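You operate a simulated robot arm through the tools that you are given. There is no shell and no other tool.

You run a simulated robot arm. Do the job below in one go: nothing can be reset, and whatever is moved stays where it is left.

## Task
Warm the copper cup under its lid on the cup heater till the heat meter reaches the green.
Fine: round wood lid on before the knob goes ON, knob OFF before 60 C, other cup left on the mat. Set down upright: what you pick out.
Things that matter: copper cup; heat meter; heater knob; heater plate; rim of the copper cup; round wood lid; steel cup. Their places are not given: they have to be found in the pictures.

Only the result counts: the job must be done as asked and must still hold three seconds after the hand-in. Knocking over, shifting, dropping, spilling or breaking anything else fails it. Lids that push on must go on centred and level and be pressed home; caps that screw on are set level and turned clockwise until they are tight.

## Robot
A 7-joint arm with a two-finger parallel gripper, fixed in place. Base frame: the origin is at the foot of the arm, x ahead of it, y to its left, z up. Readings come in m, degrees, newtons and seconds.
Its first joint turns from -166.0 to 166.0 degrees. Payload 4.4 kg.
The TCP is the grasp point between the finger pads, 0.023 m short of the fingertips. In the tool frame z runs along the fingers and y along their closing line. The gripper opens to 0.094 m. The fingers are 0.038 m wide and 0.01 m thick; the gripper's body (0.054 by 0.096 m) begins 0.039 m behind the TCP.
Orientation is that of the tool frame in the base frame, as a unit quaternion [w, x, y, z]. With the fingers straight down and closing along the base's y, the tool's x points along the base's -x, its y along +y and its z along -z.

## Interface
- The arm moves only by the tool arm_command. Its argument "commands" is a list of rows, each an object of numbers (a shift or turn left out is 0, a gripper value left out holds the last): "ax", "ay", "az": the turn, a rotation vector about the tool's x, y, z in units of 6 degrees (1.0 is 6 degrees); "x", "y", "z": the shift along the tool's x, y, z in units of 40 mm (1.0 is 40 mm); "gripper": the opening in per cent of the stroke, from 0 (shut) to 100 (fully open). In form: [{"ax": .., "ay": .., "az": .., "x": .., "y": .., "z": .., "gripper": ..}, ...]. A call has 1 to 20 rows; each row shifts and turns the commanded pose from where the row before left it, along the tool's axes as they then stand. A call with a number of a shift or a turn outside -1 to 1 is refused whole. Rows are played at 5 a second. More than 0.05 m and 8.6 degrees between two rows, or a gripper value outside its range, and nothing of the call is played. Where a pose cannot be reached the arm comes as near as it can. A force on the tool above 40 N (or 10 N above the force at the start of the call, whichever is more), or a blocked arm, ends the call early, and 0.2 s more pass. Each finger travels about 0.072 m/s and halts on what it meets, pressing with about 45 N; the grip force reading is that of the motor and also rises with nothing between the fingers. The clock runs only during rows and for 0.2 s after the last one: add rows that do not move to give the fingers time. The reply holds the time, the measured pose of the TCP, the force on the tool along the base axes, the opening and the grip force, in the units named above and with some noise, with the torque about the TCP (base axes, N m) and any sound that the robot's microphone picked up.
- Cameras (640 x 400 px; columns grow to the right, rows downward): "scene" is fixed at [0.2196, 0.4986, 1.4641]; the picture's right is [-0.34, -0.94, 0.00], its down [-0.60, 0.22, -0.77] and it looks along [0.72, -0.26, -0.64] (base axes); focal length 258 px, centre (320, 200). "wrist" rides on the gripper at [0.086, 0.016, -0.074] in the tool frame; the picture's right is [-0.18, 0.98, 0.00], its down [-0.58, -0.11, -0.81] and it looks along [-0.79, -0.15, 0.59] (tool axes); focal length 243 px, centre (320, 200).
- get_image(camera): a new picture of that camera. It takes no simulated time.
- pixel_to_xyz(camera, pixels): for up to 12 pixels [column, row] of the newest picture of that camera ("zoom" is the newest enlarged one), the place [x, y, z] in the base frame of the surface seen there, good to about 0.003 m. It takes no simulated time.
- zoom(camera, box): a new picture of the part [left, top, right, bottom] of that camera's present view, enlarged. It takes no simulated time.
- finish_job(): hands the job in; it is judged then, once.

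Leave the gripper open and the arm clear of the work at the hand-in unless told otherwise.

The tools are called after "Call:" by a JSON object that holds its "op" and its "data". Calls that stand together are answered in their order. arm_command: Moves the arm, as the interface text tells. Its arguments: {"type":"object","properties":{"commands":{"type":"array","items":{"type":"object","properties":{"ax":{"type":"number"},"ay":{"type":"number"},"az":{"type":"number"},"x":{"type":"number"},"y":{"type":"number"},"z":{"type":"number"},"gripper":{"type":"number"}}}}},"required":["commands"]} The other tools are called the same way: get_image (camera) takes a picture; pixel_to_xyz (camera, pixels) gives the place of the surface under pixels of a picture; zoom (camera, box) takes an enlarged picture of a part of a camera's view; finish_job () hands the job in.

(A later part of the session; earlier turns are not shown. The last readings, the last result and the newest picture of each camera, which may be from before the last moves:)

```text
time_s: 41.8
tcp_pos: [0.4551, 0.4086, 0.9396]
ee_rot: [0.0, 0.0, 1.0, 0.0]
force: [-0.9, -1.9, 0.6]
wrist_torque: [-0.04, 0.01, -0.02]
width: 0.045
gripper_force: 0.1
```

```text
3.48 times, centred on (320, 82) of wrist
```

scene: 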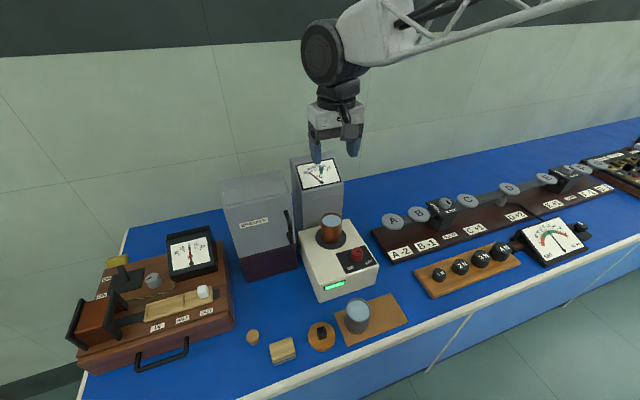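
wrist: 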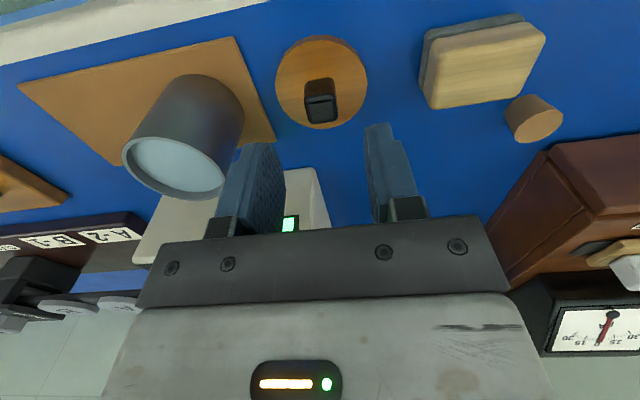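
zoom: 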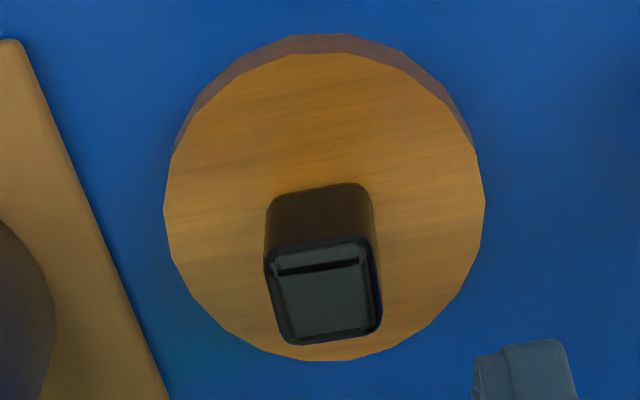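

The handle centre is about (0.452, 0.411) and is aligned with the gripper to within a few degrees. I lower to z about 0.8845, which puts the fingertips 3 mm above the lid's top.

Call:
{"op": "arm_command", "data": {"commands": [{"y": 0.03}, {"z": 0.25}, {"z": 0.25}, {"z": 0.25}, {"z": 0.25}, {"z": 0.2}, {"z": 0.15}, {}, {}]}}

Call:
{"op": "get_image", "data": {"camera": "wrist"}}

Call:
{"op": "zoom", "data": {"camera": "scene", "box": [270, 290, 390, 370]}}

```text
time_s: 43.8
tcp_pos: [0.4538, 0.4114, 0.8854]
ee_rot: [0.0, 0.001, 1.0, 0.0]
force: [-0.2, 0.1, -0.5]
wrist_torque: [-0.02, 0.01, -0.01]
width: 0.0453
gripper_force: 0.0
```

```text
taken
```

wrist: 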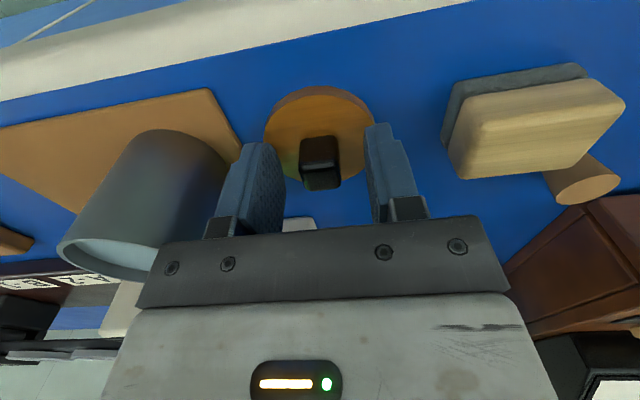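

```text
5.00 times, centred on (330, 330) of scene
```

zoom: 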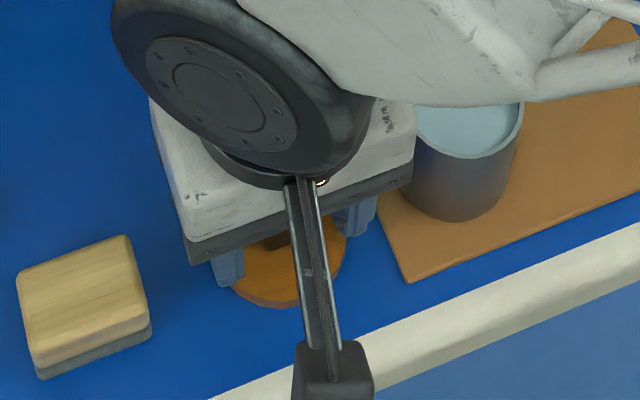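

The handle sits between the fingers (wrist about (320,162)). I close gradually on it.

Call:
{"op": "arm_command", "data": {"commands": [{"gripper": 40}, {"gripper": 34}, {"gripper": 28}, {"gripper": 23}, {"gripper": 19}, {"gripper": 15}, {"gripper": 10}, {"gripper": 5}, {}, {}, {}]}}

Call:
{"op": "get_image", "data": {"camera": "wrist"}}

```text
time_s: 46.2
tcp_pos: [0.4512, 0.412, 0.8859]
ee_rot: [0.0, 0.0, 1.0, 0.0]
force: [0.0, 0.3, 0.3]
wrist_torque: [0.01, 0.03, -0.02]
width: 0.019
gripper_force: 45.2
```

```text
taken
```

wrist: 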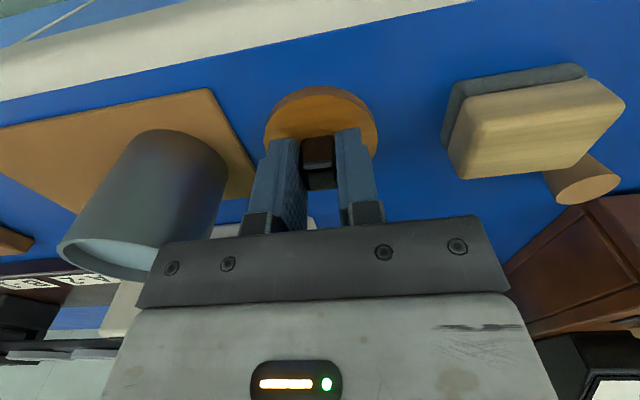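

The handle is held at 19 mm. I lift slowly by about 4 cm and check for slip.

Call:
{"op": "arm_command", "data": {"commands": [{"z": -0.03}, {"z": -0.06}, {"z": -0.1}, {"z": -0.13}, {"z": -0.15}, {"z": -0.15}, {"z": -0.13}, {"z": -0.1}, {"z": -0.1}, {"z": -0.05}, {}, {}]}}

Call:
{"op": "get_image", "data": {"camera": "wrist"}}

Call:
{"op": "zoom", "data": {"camera": "scene", "box": [270, 280, 390, 370]}}

```text
time_s: 48.8
tcp_pos: [0.4522, 0.4094, 0.9253]
ee_rot: [-0.001, 0.0, 1.0, 0.0]
force: [-0.2, 0.8, -0.6]
wrist_torque: [-0.05, 0.01, 0.02]
width: 0.0191
gripper_force: 44.8
```

```text
taken
```

wrist: 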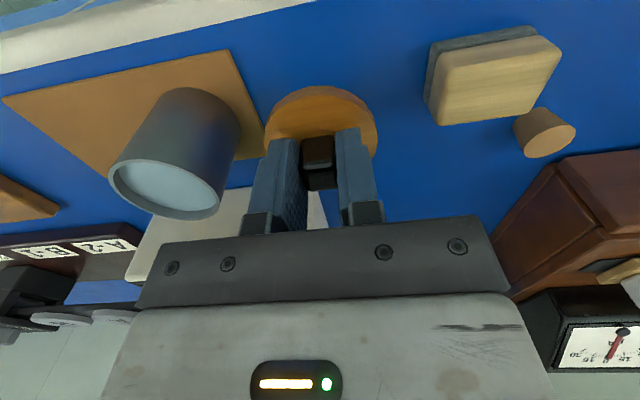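

```text
4.44 times, centred on (330, 325) of scene
```

zoom: 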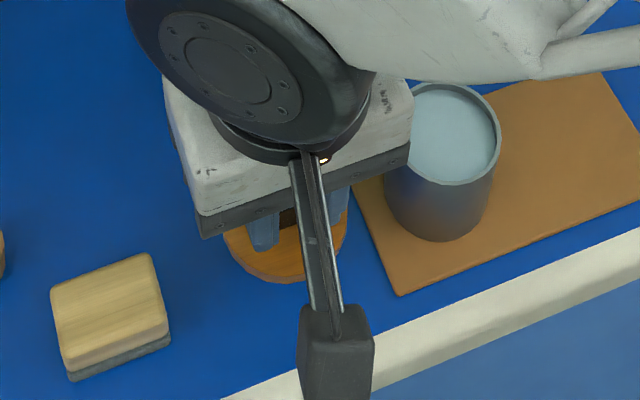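

The lid is held at the same spot in the wrist picture, with no slip. I zoom to measure its level and its centre relative to the TCP.

Call:
{"op": "zoom", "data": {"camera": "wrist", "box": [250, 75, 390, 200]}}

```text
3.20 times, centred on (320, 138) of wrist
```

zoom: 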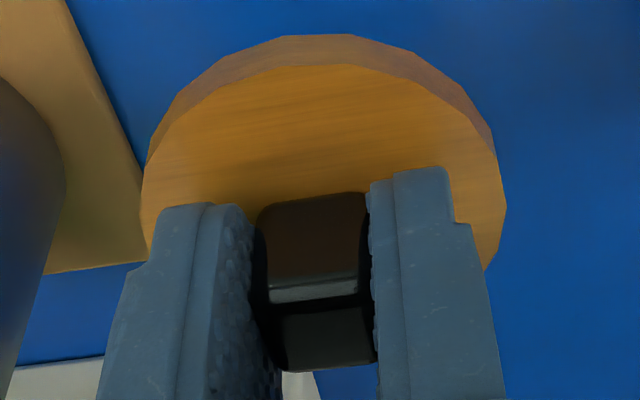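

Call:
{"op": "pixel_to_xyz", "data": {"camera": "zoom", "pixels": [[150, 190], [180, 130], [240, 88], [320, 68], [390, 78], [450, 115], [490, 165], [500, 215], [320, 130], [250, 150], [400, 140], [480, 220]]}}

Call:
{"op": "arm_command", "data": {"commands": [{}]}}

```text
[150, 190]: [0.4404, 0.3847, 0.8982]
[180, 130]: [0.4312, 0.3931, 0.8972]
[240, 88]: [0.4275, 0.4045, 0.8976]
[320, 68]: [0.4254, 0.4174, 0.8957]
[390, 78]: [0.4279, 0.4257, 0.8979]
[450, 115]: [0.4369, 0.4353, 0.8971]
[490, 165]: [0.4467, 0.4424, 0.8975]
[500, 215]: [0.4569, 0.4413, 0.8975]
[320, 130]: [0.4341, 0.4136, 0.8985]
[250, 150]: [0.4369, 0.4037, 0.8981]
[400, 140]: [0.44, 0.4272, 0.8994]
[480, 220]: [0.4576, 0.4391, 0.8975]
```

```text
time_s: 49.2
tcp_pos: [0.4538, 0.411, 0.9253]
ee_rot: [0.0, 0.0, 1.0, 0.0]
force: [-0.4, 0.0, -0.2]
wrist_torque: [-0.01, 0.01, -0.03]
width: 0.0189
gripper_force: 44.3
```

The lid is level (top at z about 0.8975 all round) and held 27 mm below the TCP. I raise it smoothly to travel height.

Call:
{"op": "arm_command", "data": {"commands": [{"z": -0.1}, {"z": -0.2}, {"z": -0.3}, {"z": -0.4}, {"z": -0.4}, {"z": -0.4}, {"z": -0.4}, {"z": -0.4}, {"z": -0.4}, {"z": -0.4}, {"z": -0.4}, {"z": -0.4}, {"z": -0.4}, {"z": -0.4}, {"z": -0.4}, {"z": -0.4}, {"z": -0.4}, {"z": -0.3}, {"z": -0.2}, {"z": -0.1}]}}

Call:
{"op": "get_image", "data": {"camera": "wrist"}}

Call:
{"op": "zoom", "data": {"camera": "scene", "box": [308, 205, 354, 234]}}

```text
time_s: 53.4
tcp_pos: [0.4533, 0.4107, 1.1975]
ee_rot: [0.0, 0.0, 1.0, 0.0]
force: [0.8, -0.9, -0.6]
wrist_torque: [-0.01, 0.01, -0.02]
width: 0.0193
gripper_force: 45.5
```

```text
taken
```

wrist: 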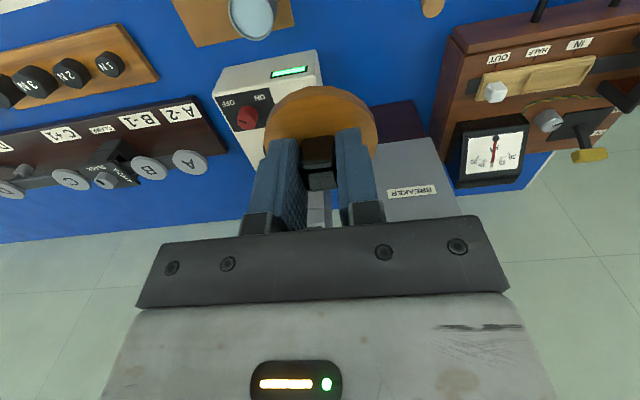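

```text
13.79 times, centred on (331, 220) of scene
```

zoom: 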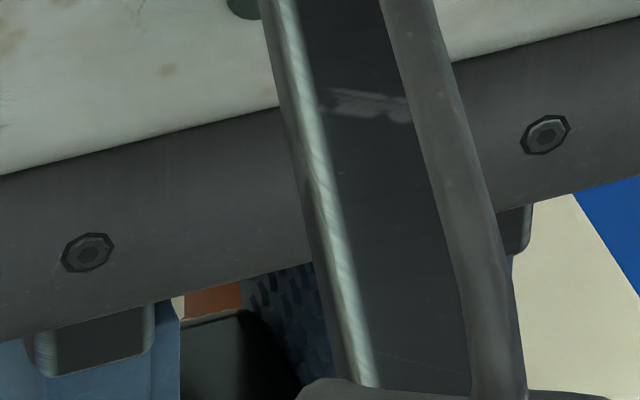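

The gripper now hides the cup from the scene camera. I move at this height to above the cup, where it was fully visible before.

Call:
{"op": "arm_command", "data": {"commands": [{"x": -0.1, "y": -0.051}, {"x": -0.25, "y": -0.127}, {"x": -0.4, "y": -0.203}, {"x": -0.437, "y": -0.221}, {"x": -0.437, "y": -0.221}, {"x": -0.437, "y": -0.221}, {"x": -0.437, "y": -0.221}, {"x": -0.437, "y": -0.221}, {"x": -0.437, "y": -0.221}, {"x": -0.437, "y": -0.221}, {"x": -0.437, "y": -0.221}, {"x": -0.4, "y": -0.203}, {"x": -0.25, "y": -0.127}, {"x": -0.1, "y": -0.051}, {}, {}]}}

Call:
{"op": "get_image", "data": {"camera": "wrist"}}

Call:
{"op": "zoom", "data": {"camera": "scene", "box": [306, 208, 354, 238]}}

```text
time_s: 56.8
tcp_pos: [0.6532, 0.3093, 1.1965]
ee_rot: [0.0, -0.001, 1.0, 0.0]
force: [-0.2, 0.8, 0.3]
wrist_torque: [0.0, 0.0, 0.0]
width: 0.0191
gripper_force: 44.8
```

```text
taken
```

wrist: 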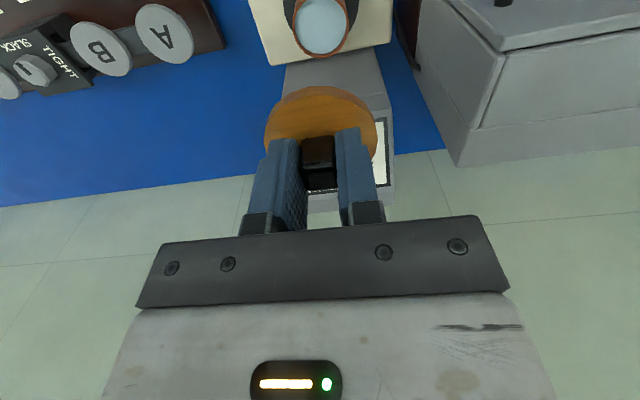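

```text
13.33 times, centred on (330, 223) of scene
```

zoom: 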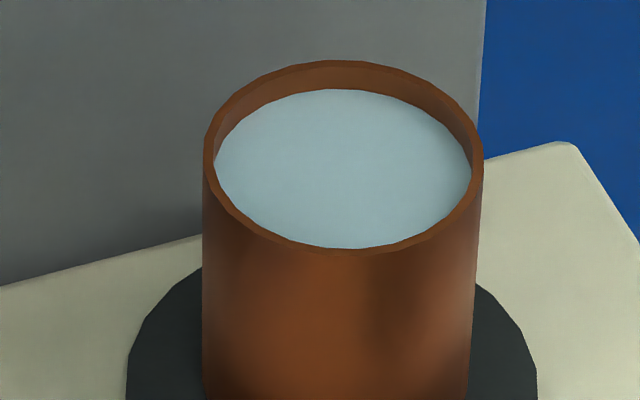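

I have a clear view of the rim. I sample points right around it to fit the centre.

Call:
{"op": "pixel_to_xyz", "data": {"camera": "zoom", "pixels": [[479, 158], [461, 204], [411, 238], [343, 251], [275, 237], [226, 204], [207, 158], [226, 111], [275, 78], [343, 65], [411, 79], [460, 114]]}}

Call:
{"op": "pixel_to_xyz", "data": {"camera": "zoom", "pixels": [[479, 158], [461, 204], [411, 238], [343, 251], [275, 237], [226, 204], [207, 158], [226, 111], [275, 78], [343, 65], [411, 79], [460, 114]]}}

Call:
{"op": "pixel_to_xyz", "data": {"camera": "zoom", "pixels": [[479, 158], [461, 204], [411, 238], [343, 251], [275, 237], [226, 204], [207, 158], [226, 111], [275, 78], [343, 65], [411, 79], [460, 114]]}}

Call:
{"op": "pixel_to_xyz", "data": {"camera": "wrist", "pixels": [[321, 56], [295, 38], [350, 30], [303, 50], [341, 46], [293, 15], [355, 10], [268, 130], [374, 125], [318, 89], [290, 97], [350, 97]]}}

```text
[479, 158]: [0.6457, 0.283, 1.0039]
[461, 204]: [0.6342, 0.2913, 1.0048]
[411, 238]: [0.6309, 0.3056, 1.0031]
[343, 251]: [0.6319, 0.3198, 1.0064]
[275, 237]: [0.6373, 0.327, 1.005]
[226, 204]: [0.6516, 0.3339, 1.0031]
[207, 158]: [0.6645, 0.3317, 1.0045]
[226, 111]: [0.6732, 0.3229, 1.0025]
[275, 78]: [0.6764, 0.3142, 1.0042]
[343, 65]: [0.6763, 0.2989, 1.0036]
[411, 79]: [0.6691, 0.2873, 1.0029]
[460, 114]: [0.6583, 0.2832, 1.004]
```

```text
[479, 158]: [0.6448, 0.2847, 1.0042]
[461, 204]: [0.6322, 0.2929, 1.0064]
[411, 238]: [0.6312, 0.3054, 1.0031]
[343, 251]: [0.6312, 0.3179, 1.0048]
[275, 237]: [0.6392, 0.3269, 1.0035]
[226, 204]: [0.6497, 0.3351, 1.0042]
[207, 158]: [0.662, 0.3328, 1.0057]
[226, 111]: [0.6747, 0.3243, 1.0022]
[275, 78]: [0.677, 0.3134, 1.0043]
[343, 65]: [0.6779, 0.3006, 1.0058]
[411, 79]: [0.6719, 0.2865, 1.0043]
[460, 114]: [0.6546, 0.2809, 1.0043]
```

```text
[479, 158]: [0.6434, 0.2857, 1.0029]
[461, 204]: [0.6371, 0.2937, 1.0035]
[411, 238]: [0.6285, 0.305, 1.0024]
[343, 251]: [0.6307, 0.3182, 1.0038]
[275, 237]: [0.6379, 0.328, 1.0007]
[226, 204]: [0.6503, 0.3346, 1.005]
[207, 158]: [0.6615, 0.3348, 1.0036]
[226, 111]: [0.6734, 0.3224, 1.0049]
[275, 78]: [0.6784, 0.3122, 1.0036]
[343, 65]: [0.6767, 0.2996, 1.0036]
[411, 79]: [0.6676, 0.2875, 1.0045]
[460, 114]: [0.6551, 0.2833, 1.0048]
```

```text
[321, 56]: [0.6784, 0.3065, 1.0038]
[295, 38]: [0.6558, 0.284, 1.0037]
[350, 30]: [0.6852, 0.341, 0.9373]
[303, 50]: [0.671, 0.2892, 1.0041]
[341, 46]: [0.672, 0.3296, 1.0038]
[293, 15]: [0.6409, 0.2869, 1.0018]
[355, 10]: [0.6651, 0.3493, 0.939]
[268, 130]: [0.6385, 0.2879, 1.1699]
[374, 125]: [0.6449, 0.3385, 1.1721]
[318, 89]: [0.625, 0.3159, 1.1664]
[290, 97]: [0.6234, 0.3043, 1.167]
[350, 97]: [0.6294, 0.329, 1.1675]
```

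The scene fit gives the cup centre (0.6538, 0.3085) with the rim at z 1.004. Next I measure the held lid with the same scene camera so any bias cancels out.

Call:
{"op": "zoom", "data": {"camera": "scene", "box": [305, 130, 365, 185]}}

```text
7.27 times, centred on (335, 158) of scene
```

zoom: 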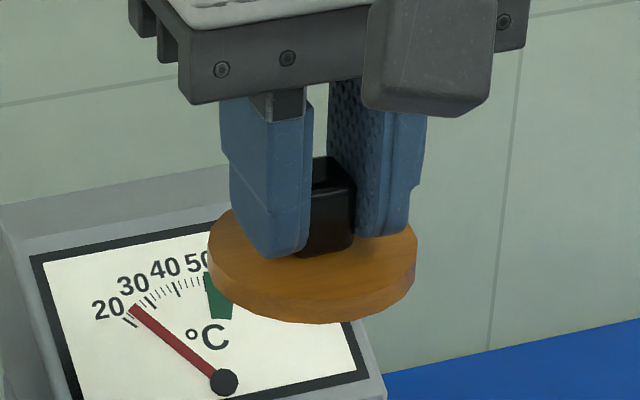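

The lid hangs level. I sample its top edge several times.

Call:
{"op": "pixel_to_xyz", "data": {"camera": "zoom", "pixels": [[211, 240], [220, 262], [245, 283], [285, 298], [325, 301], [365, 294], [398, 276], [414, 252], [410, 230], [222, 216], [300, 280], [360, 270]]}}

Call:
{"op": "pixel_to_xyz", "data": {"camera": "zoom", "pixels": [[211, 240], [220, 262], [245, 283], [285, 298], [325, 301], [365, 294], [398, 276], [414, 252], [410, 230], [222, 216], [300, 280], [360, 270]]}}

Call:
{"op": "pixel_to_xyz", "data": {"camera": "zoom", "pixels": [[211, 240], [220, 262], [245, 283], [285, 298], [325, 301], [365, 294], [398, 276], [414, 252], [410, 230], [222, 216], [300, 280], [360, 270]]}}

```text
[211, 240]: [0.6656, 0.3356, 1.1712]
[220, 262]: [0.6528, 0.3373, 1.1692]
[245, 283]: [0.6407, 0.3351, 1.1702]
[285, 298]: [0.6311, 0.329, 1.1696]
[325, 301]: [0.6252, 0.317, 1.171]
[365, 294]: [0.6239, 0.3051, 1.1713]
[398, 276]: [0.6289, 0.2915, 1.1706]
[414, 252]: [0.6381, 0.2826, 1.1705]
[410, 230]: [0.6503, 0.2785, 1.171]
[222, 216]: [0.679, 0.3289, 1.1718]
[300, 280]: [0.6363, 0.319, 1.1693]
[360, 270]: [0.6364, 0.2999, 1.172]
```

```text
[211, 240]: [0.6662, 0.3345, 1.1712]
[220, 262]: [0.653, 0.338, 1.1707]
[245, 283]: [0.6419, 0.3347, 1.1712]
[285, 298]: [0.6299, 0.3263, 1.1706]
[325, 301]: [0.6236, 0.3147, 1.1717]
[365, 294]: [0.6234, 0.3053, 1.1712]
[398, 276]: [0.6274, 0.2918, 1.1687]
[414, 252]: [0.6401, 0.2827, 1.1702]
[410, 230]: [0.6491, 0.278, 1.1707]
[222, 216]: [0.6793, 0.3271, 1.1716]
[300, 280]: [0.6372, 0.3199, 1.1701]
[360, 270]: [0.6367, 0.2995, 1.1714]
```

```text
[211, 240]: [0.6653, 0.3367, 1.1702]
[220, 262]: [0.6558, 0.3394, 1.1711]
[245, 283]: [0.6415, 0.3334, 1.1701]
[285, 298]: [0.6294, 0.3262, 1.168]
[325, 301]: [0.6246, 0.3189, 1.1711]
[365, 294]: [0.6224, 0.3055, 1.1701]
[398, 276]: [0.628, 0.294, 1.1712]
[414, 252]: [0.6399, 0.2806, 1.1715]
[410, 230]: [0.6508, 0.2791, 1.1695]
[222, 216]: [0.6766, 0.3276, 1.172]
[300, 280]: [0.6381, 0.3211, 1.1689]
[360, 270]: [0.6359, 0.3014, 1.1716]
```

The lid centre in the same camera is (0.6526, 0.3085), so it needs +1.2 mm in x. I correct and lower to about 10 mm above the rim.

Call:
{"op": "arm_command", "data": {"commands": [{"x": -0.03}, {"z": 0.1}, {"z": 0.2}, {"z": 0.3}, {"z": 0.35}, {"z": 0.35}, {"z": 0.35}, {"z": 0.35}, {"z": 0.35}, {"z": 0.35}, {"z": 0.3}, {"z": 0.25}, {"z": 0.2}, {"z": 0.15}, {"z": 0.1}, {}, {}]}}

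Call:
{"op": "get_image", "data": {"camera": "wrist"}}

Call:
{"op": "zoom", "data": {"camera": "scene", "box": [305, 195, 360, 245]}}

```text
time_s: 60.4
tcp_pos: [0.6542, 0.3098, 1.0472]
ee_rot: [0.0, 0.0, 1.0, 0.0]
force: [0.3, 0.3, -0.4]
wrist_torque: [0.0, 0.02, -0.01]
width: 0.0187
gripper_force: 45.2
```

```text
taken
```

wrist: 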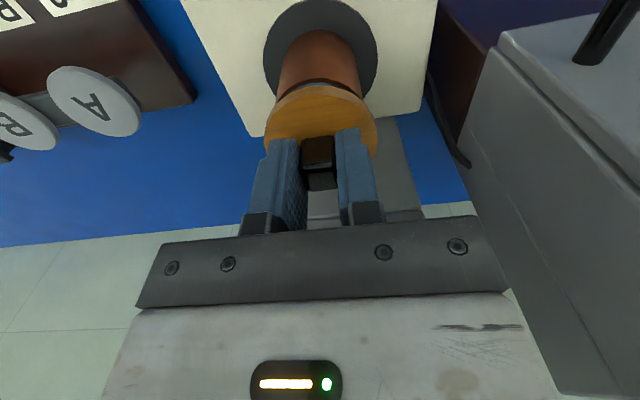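

```text
8.00 times, centred on (332, 220) of scene
```

zoom: 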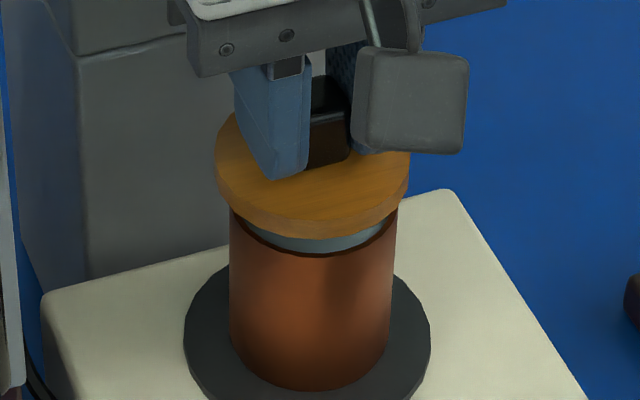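

Sideways, the lid overhangs the cup equally left and right (about 14 px each side). I zoom in the wrist view to check the fore-aft alignment.

Call:
{"op": "zoom", "data": {"camera": "wrist", "box": [255, 60, 390, 145]}}

Call:
{"op": "pixel_to_xyz", "data": {"camera": "wrist", "pixels": [[282, 76], [357, 74], [300, 60], [320, 50], [340, 60], [320, 70], [318, 86], [268, 125], [376, 125], [290, 97], [350, 97], [300, 40]]}}

```text
4.71 times, centred on (322, 102) of wrist
```

zoom: 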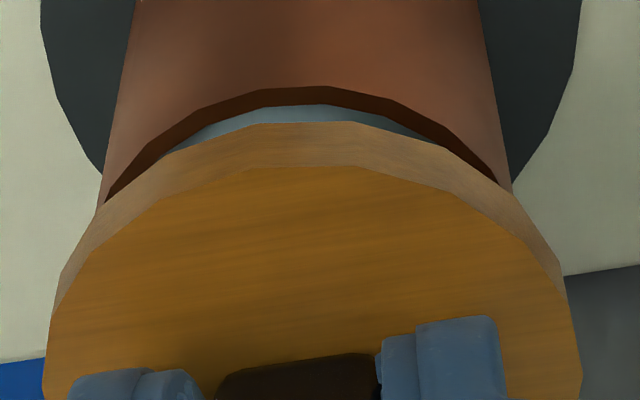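

```text
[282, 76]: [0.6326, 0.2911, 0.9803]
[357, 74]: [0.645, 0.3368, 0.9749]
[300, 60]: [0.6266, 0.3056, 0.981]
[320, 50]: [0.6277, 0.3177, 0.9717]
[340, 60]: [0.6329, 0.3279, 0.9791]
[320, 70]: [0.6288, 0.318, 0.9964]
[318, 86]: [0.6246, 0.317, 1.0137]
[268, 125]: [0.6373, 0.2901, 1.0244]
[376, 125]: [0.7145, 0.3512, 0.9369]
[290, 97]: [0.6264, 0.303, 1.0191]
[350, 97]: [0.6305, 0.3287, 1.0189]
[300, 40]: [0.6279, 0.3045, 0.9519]
```

I sample the cup's near wall and the lid's near side along the same column to compare their x positions.

Call:
{"op": "pixel_to_xyz", "data": {"camera": "wrist", "pixels": [[320, 45], [320, 50], [320, 55], [320, 60], [320, 65], [320, 70], [320, 87], [320, 88], [320, 89], [320, 90], [320, 91], [320, 92]]}}

Call:
{"op": "pixel_to_xyz", "data": {"camera": "wrist", "pixels": [[320, 45], [320, 50], [320, 55], [320, 60], [320, 65], [320, 70], [320, 87], [320, 88], [320, 89], [320, 90], [320, 91], [320, 92]]}}

```text
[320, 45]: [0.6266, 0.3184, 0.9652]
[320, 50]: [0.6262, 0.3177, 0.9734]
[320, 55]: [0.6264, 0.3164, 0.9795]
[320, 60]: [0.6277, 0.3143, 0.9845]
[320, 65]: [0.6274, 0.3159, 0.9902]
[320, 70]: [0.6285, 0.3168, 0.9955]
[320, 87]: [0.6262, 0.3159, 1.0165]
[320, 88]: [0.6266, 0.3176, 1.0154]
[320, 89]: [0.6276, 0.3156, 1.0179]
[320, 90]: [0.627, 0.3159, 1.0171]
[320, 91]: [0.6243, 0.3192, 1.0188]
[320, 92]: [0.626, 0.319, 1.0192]
```

```text
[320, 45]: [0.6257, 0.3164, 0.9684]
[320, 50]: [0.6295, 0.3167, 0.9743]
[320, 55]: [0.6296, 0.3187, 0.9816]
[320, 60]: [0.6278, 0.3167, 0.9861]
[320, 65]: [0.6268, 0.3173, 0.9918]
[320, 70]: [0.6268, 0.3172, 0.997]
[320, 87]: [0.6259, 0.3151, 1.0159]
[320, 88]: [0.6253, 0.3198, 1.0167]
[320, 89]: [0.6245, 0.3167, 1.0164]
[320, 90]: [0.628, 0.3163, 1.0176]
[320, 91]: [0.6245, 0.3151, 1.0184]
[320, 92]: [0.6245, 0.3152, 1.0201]
```

Both cameras agree to about 1 mm, so I nudge x by -0.6 mm. I lower 6 mm, then go in 1 mm steps watching the force.

Call:
{"op": "arm_command", "data": {"commands": [{"x": 0.015, "z": 0.03}, {"z": 0.04}, {"z": 0.04}, {"z": 0.03}, {}]}}

Call:
{"op": "arm_command", "data": {"commands": [{"z": 0.025}, {"z": 0.025}, {}]}}

Call:
{"op": "arm_command", "data": {"commands": [{"z": 0.025}, {}]}}

Call:
{"op": "zoom", "data": {"camera": "scene", "box": [305, 200, 360, 250]}}

```text
time_s: 61.6
tcp_pos: [0.6542, 0.3091, 1.0431]
ee_rot: [0.0, 0.0, 1.0, 0.0]
force: [-0.2, -0.1, -0.2]
wrist_torque: [-0.02, -0.02, 0.01]
width: 0.0191
gripper_force: 45.5
```

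```text
time_s: 62.4
tcp_pos: [0.6544, 0.3093, 1.0409]
ee_rot: [-0.001, 0.0, 1.0, 0.0]
force: [-0.4, 0.6, -0.3]
wrist_torque: [-0.02, -0.04, -0.01]
width: 0.0188
gripper_force: 44.8
```

```text
time_s: 63.0
tcp_pos: [0.6549, 0.31, 1.0413]
ee_rot: [-0.001, 0.0, 1.0, -0.001]
force: [0.3, -0.2, 0.2]
wrist_torque: [0.01, -0.04, -0.06]
width: 0.0191
gripper_force: 45.6
```

```text
8.00 times, centred on (332, 225) of scene
```

zoom: 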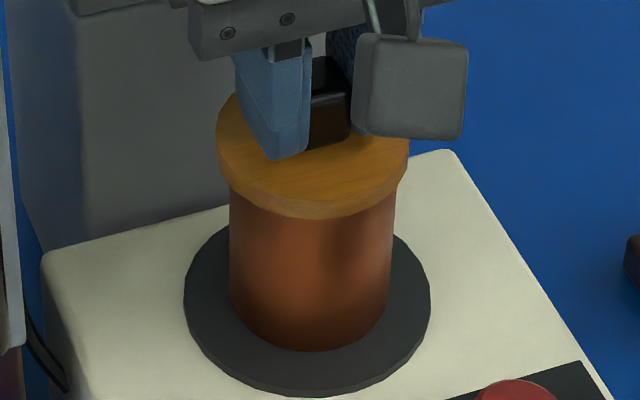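

The lid is nearly on the rim, with no force yet. I keep going in 1 mm steps.

Call:
{"op": "arm_command", "data": {"commands": [{"z": 0.025}, {}]}}

Call:
{"op": "arm_command", "data": {"commands": [{"z": 0.025}, {}]}}

Call:
{"op": "arm_command", "data": {"commands": [{"z": 0.025}, {}]}}

```text
time_s: 63.6
tcp_pos: [0.655, 0.3109, 1.0406]
ee_rot: [-0.001, 0.001, 1.0, 0.0]
force: [-0.2, -1.0, -0.4]
wrist_torque: [0.04, 0.05, -0.02]
width: 0.0192
gripper_force: 45.0
```

```text
time_s: 64.2
tcp_pos: [0.6542, 0.3106, 1.0397]
ee_rot: [0.0, 0.001, 1.0, 0.0]
force: [-1.8, 0.1, 5.8]
wrist_torque: [-0.02, 0.07, -0.01]
width: 0.0191
gripper_force: 44.8
```

```text
time_s: 64.8
tcp_pos: [0.6547, 0.3089, 1.039]
ee_rot: [0.0, 0.0, 1.0, 0.001]
force: [-3.0, 2.0, 22.4]
wrist_torque: [0.02, 0.18, -0.04]
width: 0.0191
gripper_force: 44.9
```

There is firm contact: 22 N downward press on the rim. I look at how the lid sits.

Call:
{"op": "zoom", "data": {"camera": "scene", "box": [305, 200, 360, 250]}}

Call:
{"op": "zoom", "data": {"camera": "wrist", "box": [255, 60, 390, 145]}}

```text
8.00 times, centred on (332, 225) of scene
```

zoom: 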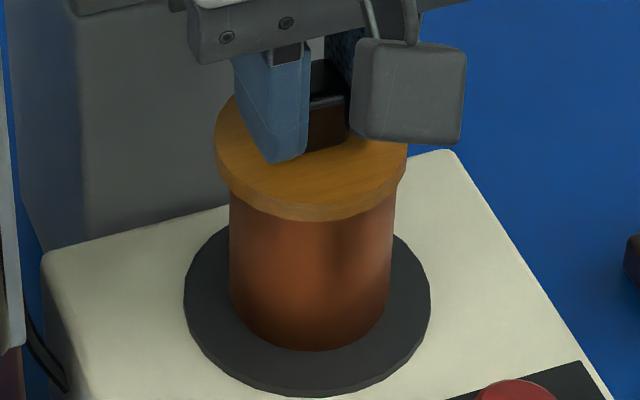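

```text
4.71 times, centred on (322, 102) of wrist
```

zoom: 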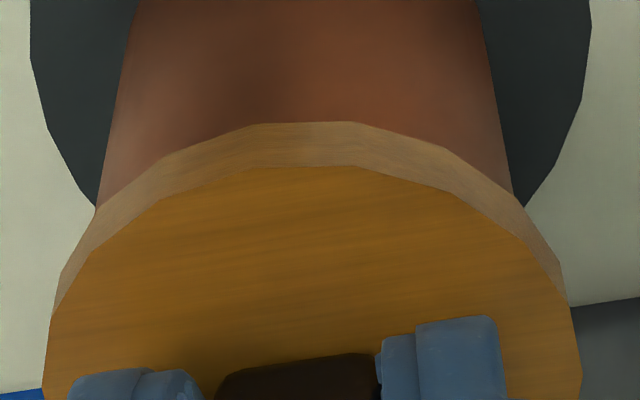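

The lid sits flush on the rim all round. I measure its top height to check that it is level and home.

Call:
{"op": "zoom", "data": {"camera": "scene", "box": [310, 205, 352, 240]}}

Call:
{"op": "pixel_to_xyz", "data": {"camera": "zoom", "pixels": [[200, 110], [200, 160], [250, 190], [300, 210], [350, 205], [400, 190], [440, 150], [320, 180], [230, 130], [400, 160], [320, 240], [320, 260]]}}

```text
11.43 times, centred on (331, 222) of scene
```

zoom: 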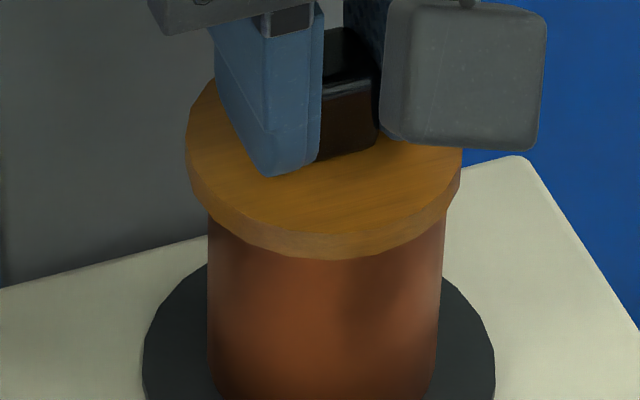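

```text
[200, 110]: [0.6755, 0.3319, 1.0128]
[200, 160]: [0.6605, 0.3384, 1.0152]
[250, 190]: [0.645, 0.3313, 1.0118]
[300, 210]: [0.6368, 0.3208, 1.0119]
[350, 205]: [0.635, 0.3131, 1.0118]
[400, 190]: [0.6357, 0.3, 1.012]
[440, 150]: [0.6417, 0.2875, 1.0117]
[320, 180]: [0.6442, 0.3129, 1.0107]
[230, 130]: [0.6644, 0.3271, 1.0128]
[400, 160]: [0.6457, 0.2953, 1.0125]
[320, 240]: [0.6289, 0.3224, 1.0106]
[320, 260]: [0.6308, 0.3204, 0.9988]
```

The lid top is level at z about 1.012, which is the rim plus the 8 mm lid thickness. I ease off the press, open the fingers slowly, and rise straight up.

Call:
{"op": "arm_command", "data": {"commands": [{"z": -0.03}, {}, {"gripper": 22}, {"gripper": 25}, {"gripper": 30}, {"gripper": 36}, {"gripper": 44}, {"gripper": 48}, {}, {}]}}

Call:
{"op": "zoom", "data": {"camera": "scene", "box": [310, 205, 352, 240]}}

Call:
{"op": "get_image", "data": {"camera": "wrist"}}

```text
time_s: 67.0
tcp_pos: [0.6543, 0.3095, 1.038]
ee_rot: [0.0, -0.001, 1.0, 0.0]
force: [-0.4, 0.3, -0.3]
wrist_torque: [0.0, -0.04, -0.01]
width: 0.045
gripper_force: 0.1
```

```text
11.43 times, centred on (331, 222) of scene
```

zoom: 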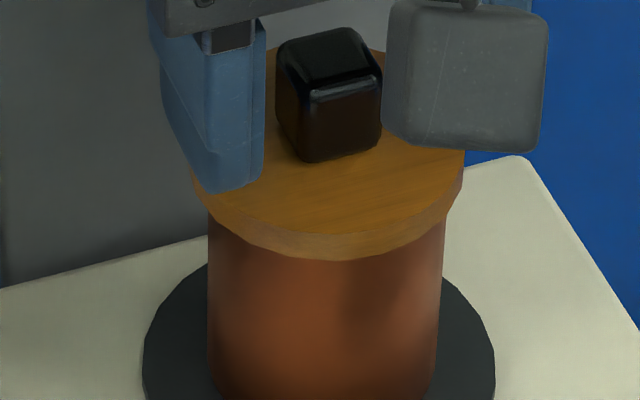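

```text
taken
```

wrist: 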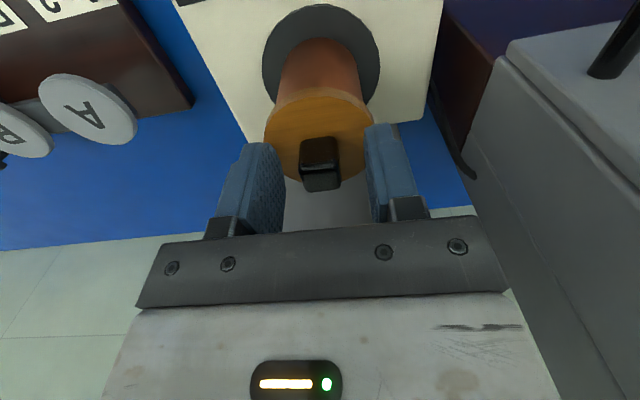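

The fingers are clear and the lid stays centred. I rise straight up by 8 cm, then look again.

Call:
{"op": "arm_command", "data": {"commands": [{"z": -0.1}, {"z": -0.2}, {"z": -0.3}, {"z": -0.4}, {"z": -0.5}, {"z": -0.5}, {"z": -0.3}, {}, {}]}}

Call:
{"op": "zoom", "data": {"camera": "scene", "box": [290, 150, 380, 280]}}

Call:
{"op": "get_image", "data": {"camera": "wrist"}}

```text
time_s: 69.0
tcp_pos: [0.6521, 0.3113, 1.1317]
ee_rot: [-0.001, -0.001, 1.0, 0.0]
force: [-0.1, -0.7, 0.1]
wrist_torque: [-0.01, 0.0, -0.01]
width: 0.0449
gripper_force: 0.0
```

```text
3.08 times, centred on (335, 215) of scene
```

zoom: 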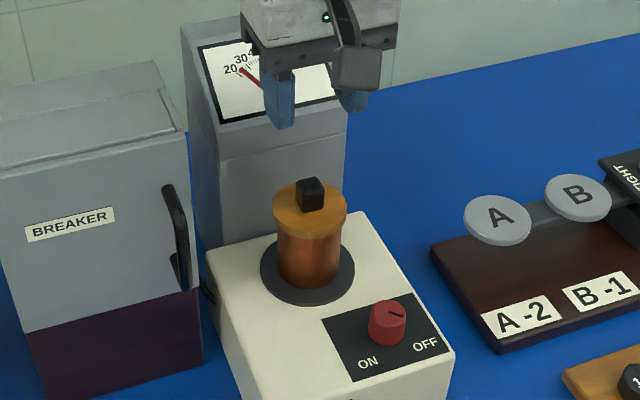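

```text
taken
```

wrist: 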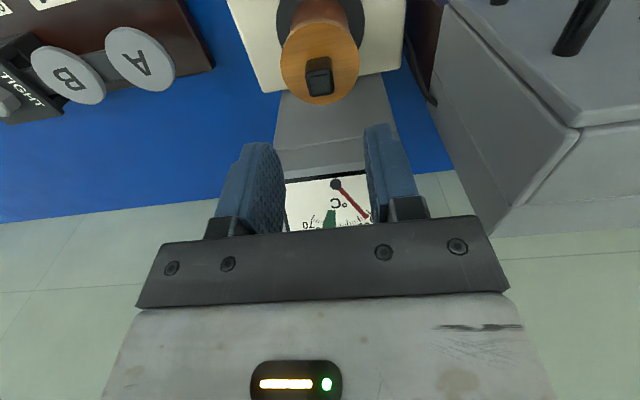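

The lid sits well centred on the cup. Before moving, I zoom on the knob to fit its centre accurately.

Call:
{"op": "zoom", "data": {"camera": "scene", "box": [340, 242, 372, 266]}}

```text
16.00 times, centred on (356, 254) of scene
```

zoom: 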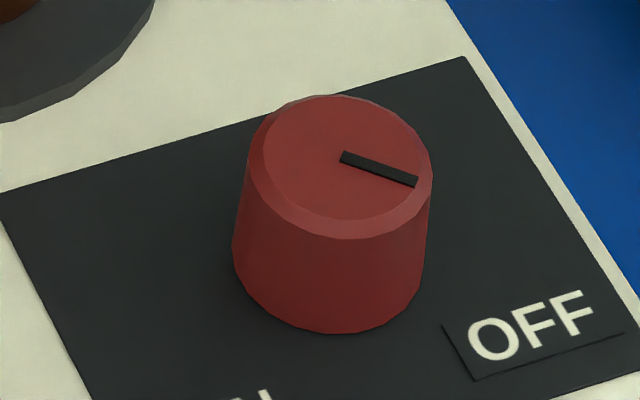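

I sample the knob's top edge, the pointer line and the base edge.

Call:
{"op": "pixel_to_xyz", "data": {"camera": "zoom", "pixels": [[266, 150], [285, 118], [335, 98], [385, 107], [420, 135], [428, 170], [405, 205], [350, 217], [295, 200], [345, 157], [415, 182], [380, 169]]}}

Call:
{"op": "pixel_to_xyz", "data": {"camera": "zoom", "pixels": [[266, 150], [285, 118], [335, 98], [385, 107], [420, 135], [428, 170], [405, 205], [350, 217], [295, 200], [345, 157], [415, 182], [380, 169]]}}

Call:
{"op": "pixel_to_xyz", "data": {"camera": "zoom", "pixels": [[235, 250], [245, 285], [280, 318], [330, 332], [380, 325], [415, 295], [422, 260], [240, 220], [427, 220], [330, 280], [270, 260], [390, 260]]}}

```text
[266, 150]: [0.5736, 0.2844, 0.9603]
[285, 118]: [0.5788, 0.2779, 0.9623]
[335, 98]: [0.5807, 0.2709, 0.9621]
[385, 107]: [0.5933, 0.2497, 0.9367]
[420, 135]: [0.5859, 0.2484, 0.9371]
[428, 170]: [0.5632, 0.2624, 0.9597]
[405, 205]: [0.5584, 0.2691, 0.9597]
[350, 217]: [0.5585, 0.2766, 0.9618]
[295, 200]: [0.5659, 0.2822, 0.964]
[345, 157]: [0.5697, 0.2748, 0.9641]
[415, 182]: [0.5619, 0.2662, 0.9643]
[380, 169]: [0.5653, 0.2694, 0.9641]
```

```text
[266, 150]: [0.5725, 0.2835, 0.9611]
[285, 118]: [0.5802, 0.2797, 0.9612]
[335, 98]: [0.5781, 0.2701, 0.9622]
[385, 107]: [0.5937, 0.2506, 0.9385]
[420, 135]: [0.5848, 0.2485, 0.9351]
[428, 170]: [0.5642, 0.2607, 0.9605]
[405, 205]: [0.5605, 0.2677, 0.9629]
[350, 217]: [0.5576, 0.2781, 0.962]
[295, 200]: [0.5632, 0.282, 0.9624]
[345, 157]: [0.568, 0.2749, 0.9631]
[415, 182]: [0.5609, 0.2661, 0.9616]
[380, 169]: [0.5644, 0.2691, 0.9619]
```

```text
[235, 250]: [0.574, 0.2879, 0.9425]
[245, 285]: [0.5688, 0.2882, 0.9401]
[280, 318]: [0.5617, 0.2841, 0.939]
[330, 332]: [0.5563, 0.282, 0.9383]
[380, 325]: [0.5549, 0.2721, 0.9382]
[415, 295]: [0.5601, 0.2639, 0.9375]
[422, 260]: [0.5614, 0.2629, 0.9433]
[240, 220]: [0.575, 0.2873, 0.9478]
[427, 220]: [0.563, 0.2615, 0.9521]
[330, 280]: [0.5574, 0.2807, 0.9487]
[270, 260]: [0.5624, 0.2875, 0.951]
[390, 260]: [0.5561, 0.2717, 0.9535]
```

The knob centre fits to about (0.569, 0.274), the pointer angle is about 228° (OFF) and the ON label is at about 131°, so the turn is about 90-95° clockwise. I move above the knob and test the wrist range by turning +30° at height first.

Call:
{"op": "arm_command", "data": {"commands": [{"x": 0.526, "y": -0.217}, {"x": 0.526, "y": -0.217}, {"x": 0.526, "y": -0.217}, {"x": 0.527, "y": -0.217}, {}, {"az": 1}, {"az": 1}, {"az": 1}, {"az": 1}, {"az": 1}, {"az": 1}, {}, {}]}}

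Call:
{"op": "get_image", "data": {"camera": "scene"}}

```text
time_s: 71.8
tcp_pos: [0.5703, 0.2749, 1.1302]
ee_rot: [-0.001, 0.309, 0.951, 0.0]
force: [0.6, 0.6, -0.1]
wrist_torque: [0.0, -0.03, 0.0]
width: 0.045
gripper_force: 0.1
```

```text
taken
```

scene: 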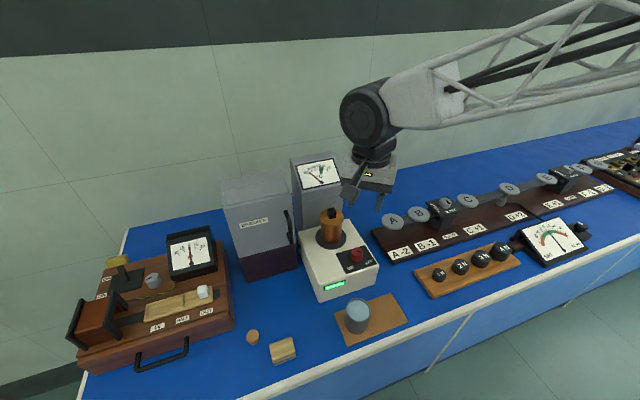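

+36° is reachable. I now turn back to the starting yaw of about -66° (17 rows of -6°) at height.

Call:
{"op": "arm_command", "data": {"commands": [{"az": -1}, {"az": -1}, {"az": -1}, {"az": -1}, {"az": -1}, {"az": -1}, {"az": -1}, {"az": -1}, {"az": -1}, {"az": -1}, {"az": -1}, {"az": -1}, {"az": -1}, {"az": -1}, {"az": -1}, {"az": -1}, {"az": -1}, {}, {}]}}

Call:
{"op": "get_image", "data": {"camera": "scene"}}

Call:
{"op": "get_image", "data": {"camera": "wrist"}}

```text
time_s: 75.8
tcp_pos: [0.5699, 0.2753, 1.1313]
ee_rot: [0.0, -0.546, 0.838, 0.0]
force: [0.1, 1.1, -0.1]
wrist_torque: [-0.03, 0.01, -0.01]
width: 0.0451
gripper_force: 0.1
```

```text
taken
```

scene: 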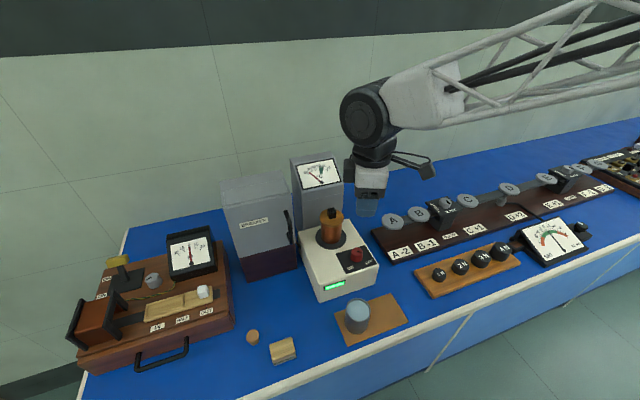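

```text
taken
```

wrist: 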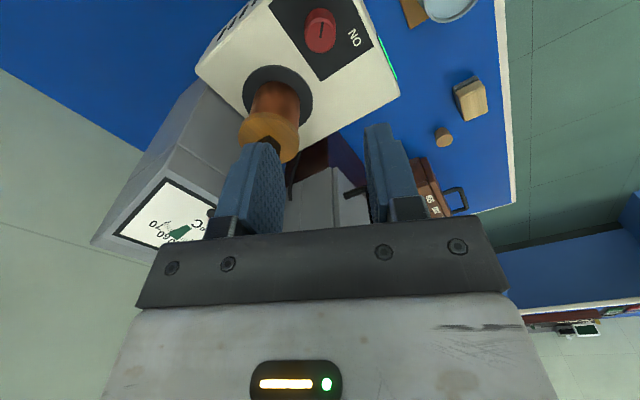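

The yaw is -66° and the TCP is at (0.570, 0.275, 1.131), with the camera arm pointing away from the cup. I lower to z about 1.01 to check alignment over the knob.

Call:
{"op": "arm_command", "data": {"commands": [{"z": 0.4}, {"z": 0.5}, {"z": 0.5}, {"z": 0.5}, {"z": 0.5}, {"z": 0.4}, {"z": 0.2}, {}, {}]}}

Call:
{"op": "zoom", "data": {"camera": "scene", "box": [290, 150, 410, 290]}}

Call:
{"op": "get_image", "data": {"camera": "wrist"}}

```text
time_s: 77.8
tcp_pos: [0.5701, 0.2755, 1.0099]
ee_rot: [0.0, -0.544, 0.839, 0.0]
force: [0.8, -0.2, -0.7]
wrist_torque: [0.01, -0.02, -0.01]
width: 0.0453
gripper_force: 0.1
```

```text
2.86 times, centred on (350, 220) of scene
```

zoom: 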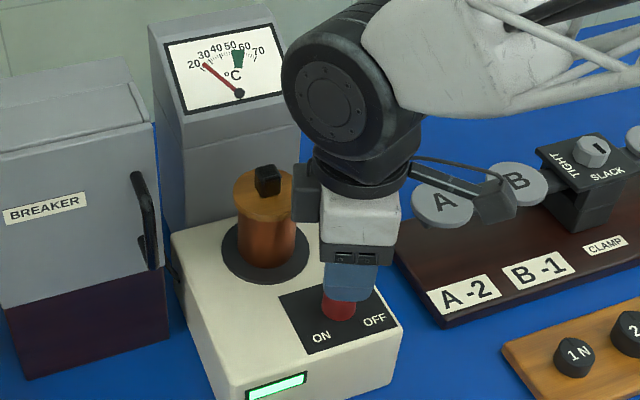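

```text
taken
```

wrist: 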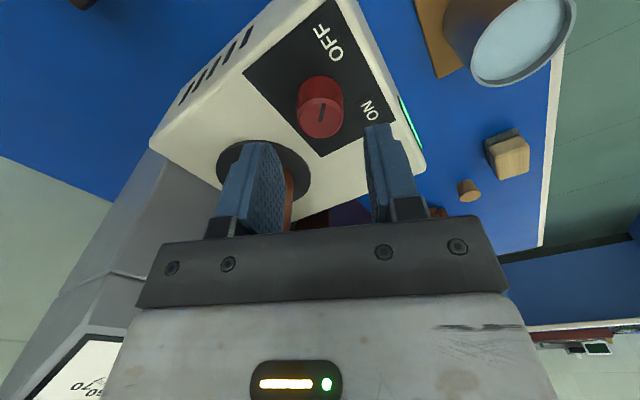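

The meter is well visible, and the knob is centred between the fingers in the wrist view. A dark block on the hand sits near the lid's side in the scene view, so I measure its position for clearance before descending.

Call:
{"op": "pixel_to_xyz", "data": {"camera": "zoom", "pixels": [[305, 195], [298, 215], [296, 170], [312, 222], [325, 262], [390, 265], [345, 180], [268, 178], [280, 185], [350, 295], [300, 130], [338, 312]]}}

Call:
{"op": "zoom", "data": {"camera": "scene", "box": [310, 190, 400, 265]}}

```text
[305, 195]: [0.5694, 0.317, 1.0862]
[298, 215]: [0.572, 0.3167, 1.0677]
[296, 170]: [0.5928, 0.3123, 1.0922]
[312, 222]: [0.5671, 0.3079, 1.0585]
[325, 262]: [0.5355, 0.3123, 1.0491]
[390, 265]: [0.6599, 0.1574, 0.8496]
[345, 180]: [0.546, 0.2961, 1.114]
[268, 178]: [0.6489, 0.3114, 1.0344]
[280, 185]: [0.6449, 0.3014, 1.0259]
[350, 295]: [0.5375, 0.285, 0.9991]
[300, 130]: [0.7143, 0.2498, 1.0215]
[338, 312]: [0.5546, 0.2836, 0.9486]
```

```text
5.33 times, centred on (355, 228) of scene
```

zoom: 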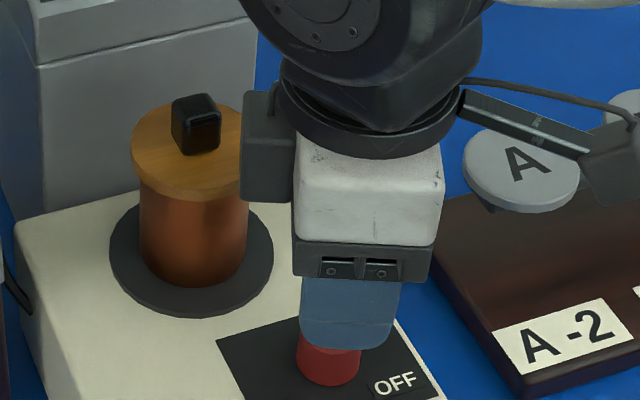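

There is a dark box on the back of the hand. I measure its outer edge to be sure it clears the lid and handle while the wrist turns.

Call:
{"op": "pixel_to_xyz", "data": {"camera": "zoom", "pixels": [[243, 130], [243, 160], [243, 190], [250, 197], [290, 198], [270, 200], [265, 130], [290, 130], [246, 97], [275, 90], [265, 95], [288, 170]]}}

Call:
{"op": "pixel_to_xyz", "data": {"camera": "zoom", "pixels": [[243, 130], [243, 160], [243, 190], [250, 197], [290, 198], [270, 200], [265, 130], [290, 130], [246, 97], [275, 90], [265, 95], [288, 170]]}}

```text
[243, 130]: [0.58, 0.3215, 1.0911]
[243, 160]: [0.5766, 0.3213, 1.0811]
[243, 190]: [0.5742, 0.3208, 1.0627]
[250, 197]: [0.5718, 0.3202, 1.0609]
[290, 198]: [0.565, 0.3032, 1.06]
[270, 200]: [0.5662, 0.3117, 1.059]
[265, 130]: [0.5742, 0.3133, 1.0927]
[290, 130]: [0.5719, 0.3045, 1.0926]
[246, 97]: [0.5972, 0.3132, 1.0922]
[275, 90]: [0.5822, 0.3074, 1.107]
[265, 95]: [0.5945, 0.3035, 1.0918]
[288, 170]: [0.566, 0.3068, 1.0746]
```

```text
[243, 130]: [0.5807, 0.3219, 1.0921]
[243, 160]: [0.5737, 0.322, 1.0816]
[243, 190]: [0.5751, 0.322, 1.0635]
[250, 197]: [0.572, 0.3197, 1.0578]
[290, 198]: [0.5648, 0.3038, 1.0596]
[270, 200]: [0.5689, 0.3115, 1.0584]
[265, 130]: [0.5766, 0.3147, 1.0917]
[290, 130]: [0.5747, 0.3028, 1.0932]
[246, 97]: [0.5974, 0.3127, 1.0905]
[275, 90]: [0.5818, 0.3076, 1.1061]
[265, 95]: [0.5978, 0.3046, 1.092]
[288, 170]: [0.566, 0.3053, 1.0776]
```

The box's outer corner is within 48 mm of the axis, while the lid edge is 62 mm away, so the turn is clear. I lower slowly to z about 0.970 around the knob.

Call:
{"op": "arm_command", "data": {"commands": [{"z": 0.13}, {"z": 0.13}, {"z": 0.13}, {"z": 0.13}, {"z": 0.13}, {"z": 0.13}, {"z": 0.13}, {"z": 0.13}, {}, {}]}}

Call:
{"op": "get_image", "data": {"camera": "wrist"}}

Call:
{"op": "zoom", "data": {"camera": "scene", "box": [310, 190, 400, 280]}}

```text
time_s: 80.0
tcp_pos: [0.5692, 0.2749, 0.9684]
ee_rot: [0.0, -0.545, 0.839, 0.0]
force: [0.3, -0.3, 0.3]
wrist_torque: [0.03, 0.03, -0.03]
width: 0.045
gripper_force: 0.1
```

```text
taken
```

wrist: 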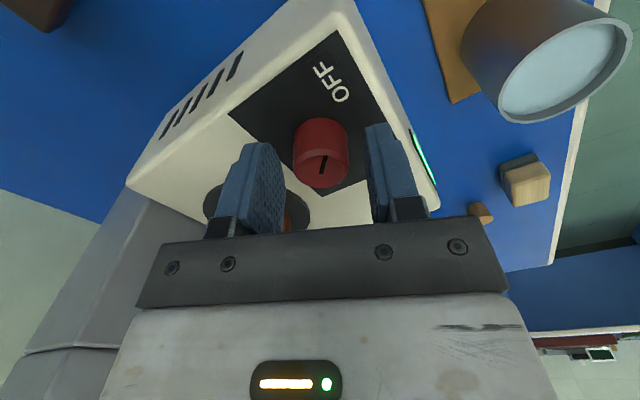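

```text
4.44 times, centred on (355, 235) of scene
```

zoom: 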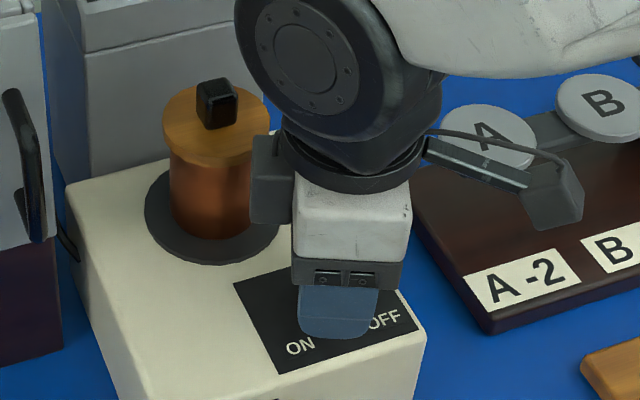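

The knob sits centred between the fingers (wrist 293-350). I close gently on it.

Call:
{"op": "arm_command", "data": {"commands": [{"gripper": 42}, {"gripper": 38}, {"gripper": 34}, {"gripper": 31}, {"gripper": 28}, {"gripper": 24}, {"gripper": 20}, {}, {}]}}

Call:
{"op": "get_image", "data": {"camera": "wrist"}}

Call:
{"op": "zoom", "data": {"camera": "scene", "box": [290, 150, 350, 190]}}

```text
time_s: 82.0
tcp_pos: [0.5694, 0.2739, 0.9693]
ee_rot: [0.0, -0.545, 0.839, 0.0]
force: [-15.7, 7.8, 3.0]
wrist_torque: [0.08, 0.24, 0.0]
width: 0.0291
gripper_force: 44.9
```

```text
taken
```

wrist: 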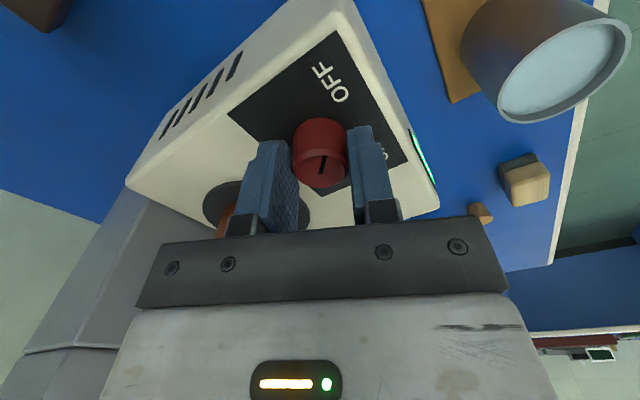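

```text
10.00 times, centred on (320, 170) of scene
```

zoom: 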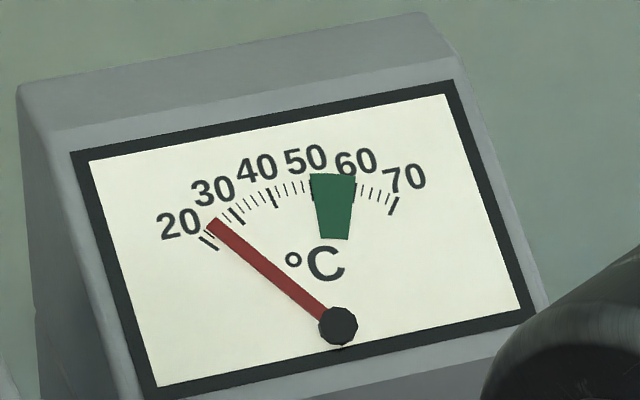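

The knob is gripped at 29 mm, but there is about 17 N of side load along the closing line. I shift about 1 mm with that force to relieve it.

Call:
{"op": "arm_command", "data": {"commands": [{"y": 0.015}, {"y": 0.01}, {}]}}

```text
time_s: 82.8
tcp_pos: [0.5686, 0.2752, 0.9679]
ee_rot: [0.0, -0.544, 0.839, 0.0]
force: [6.2, -7.4, 5.2]
wrist_torque: [-0.42, 0.0, -0.08]
width: 0.0294
gripper_force: 45.3
```

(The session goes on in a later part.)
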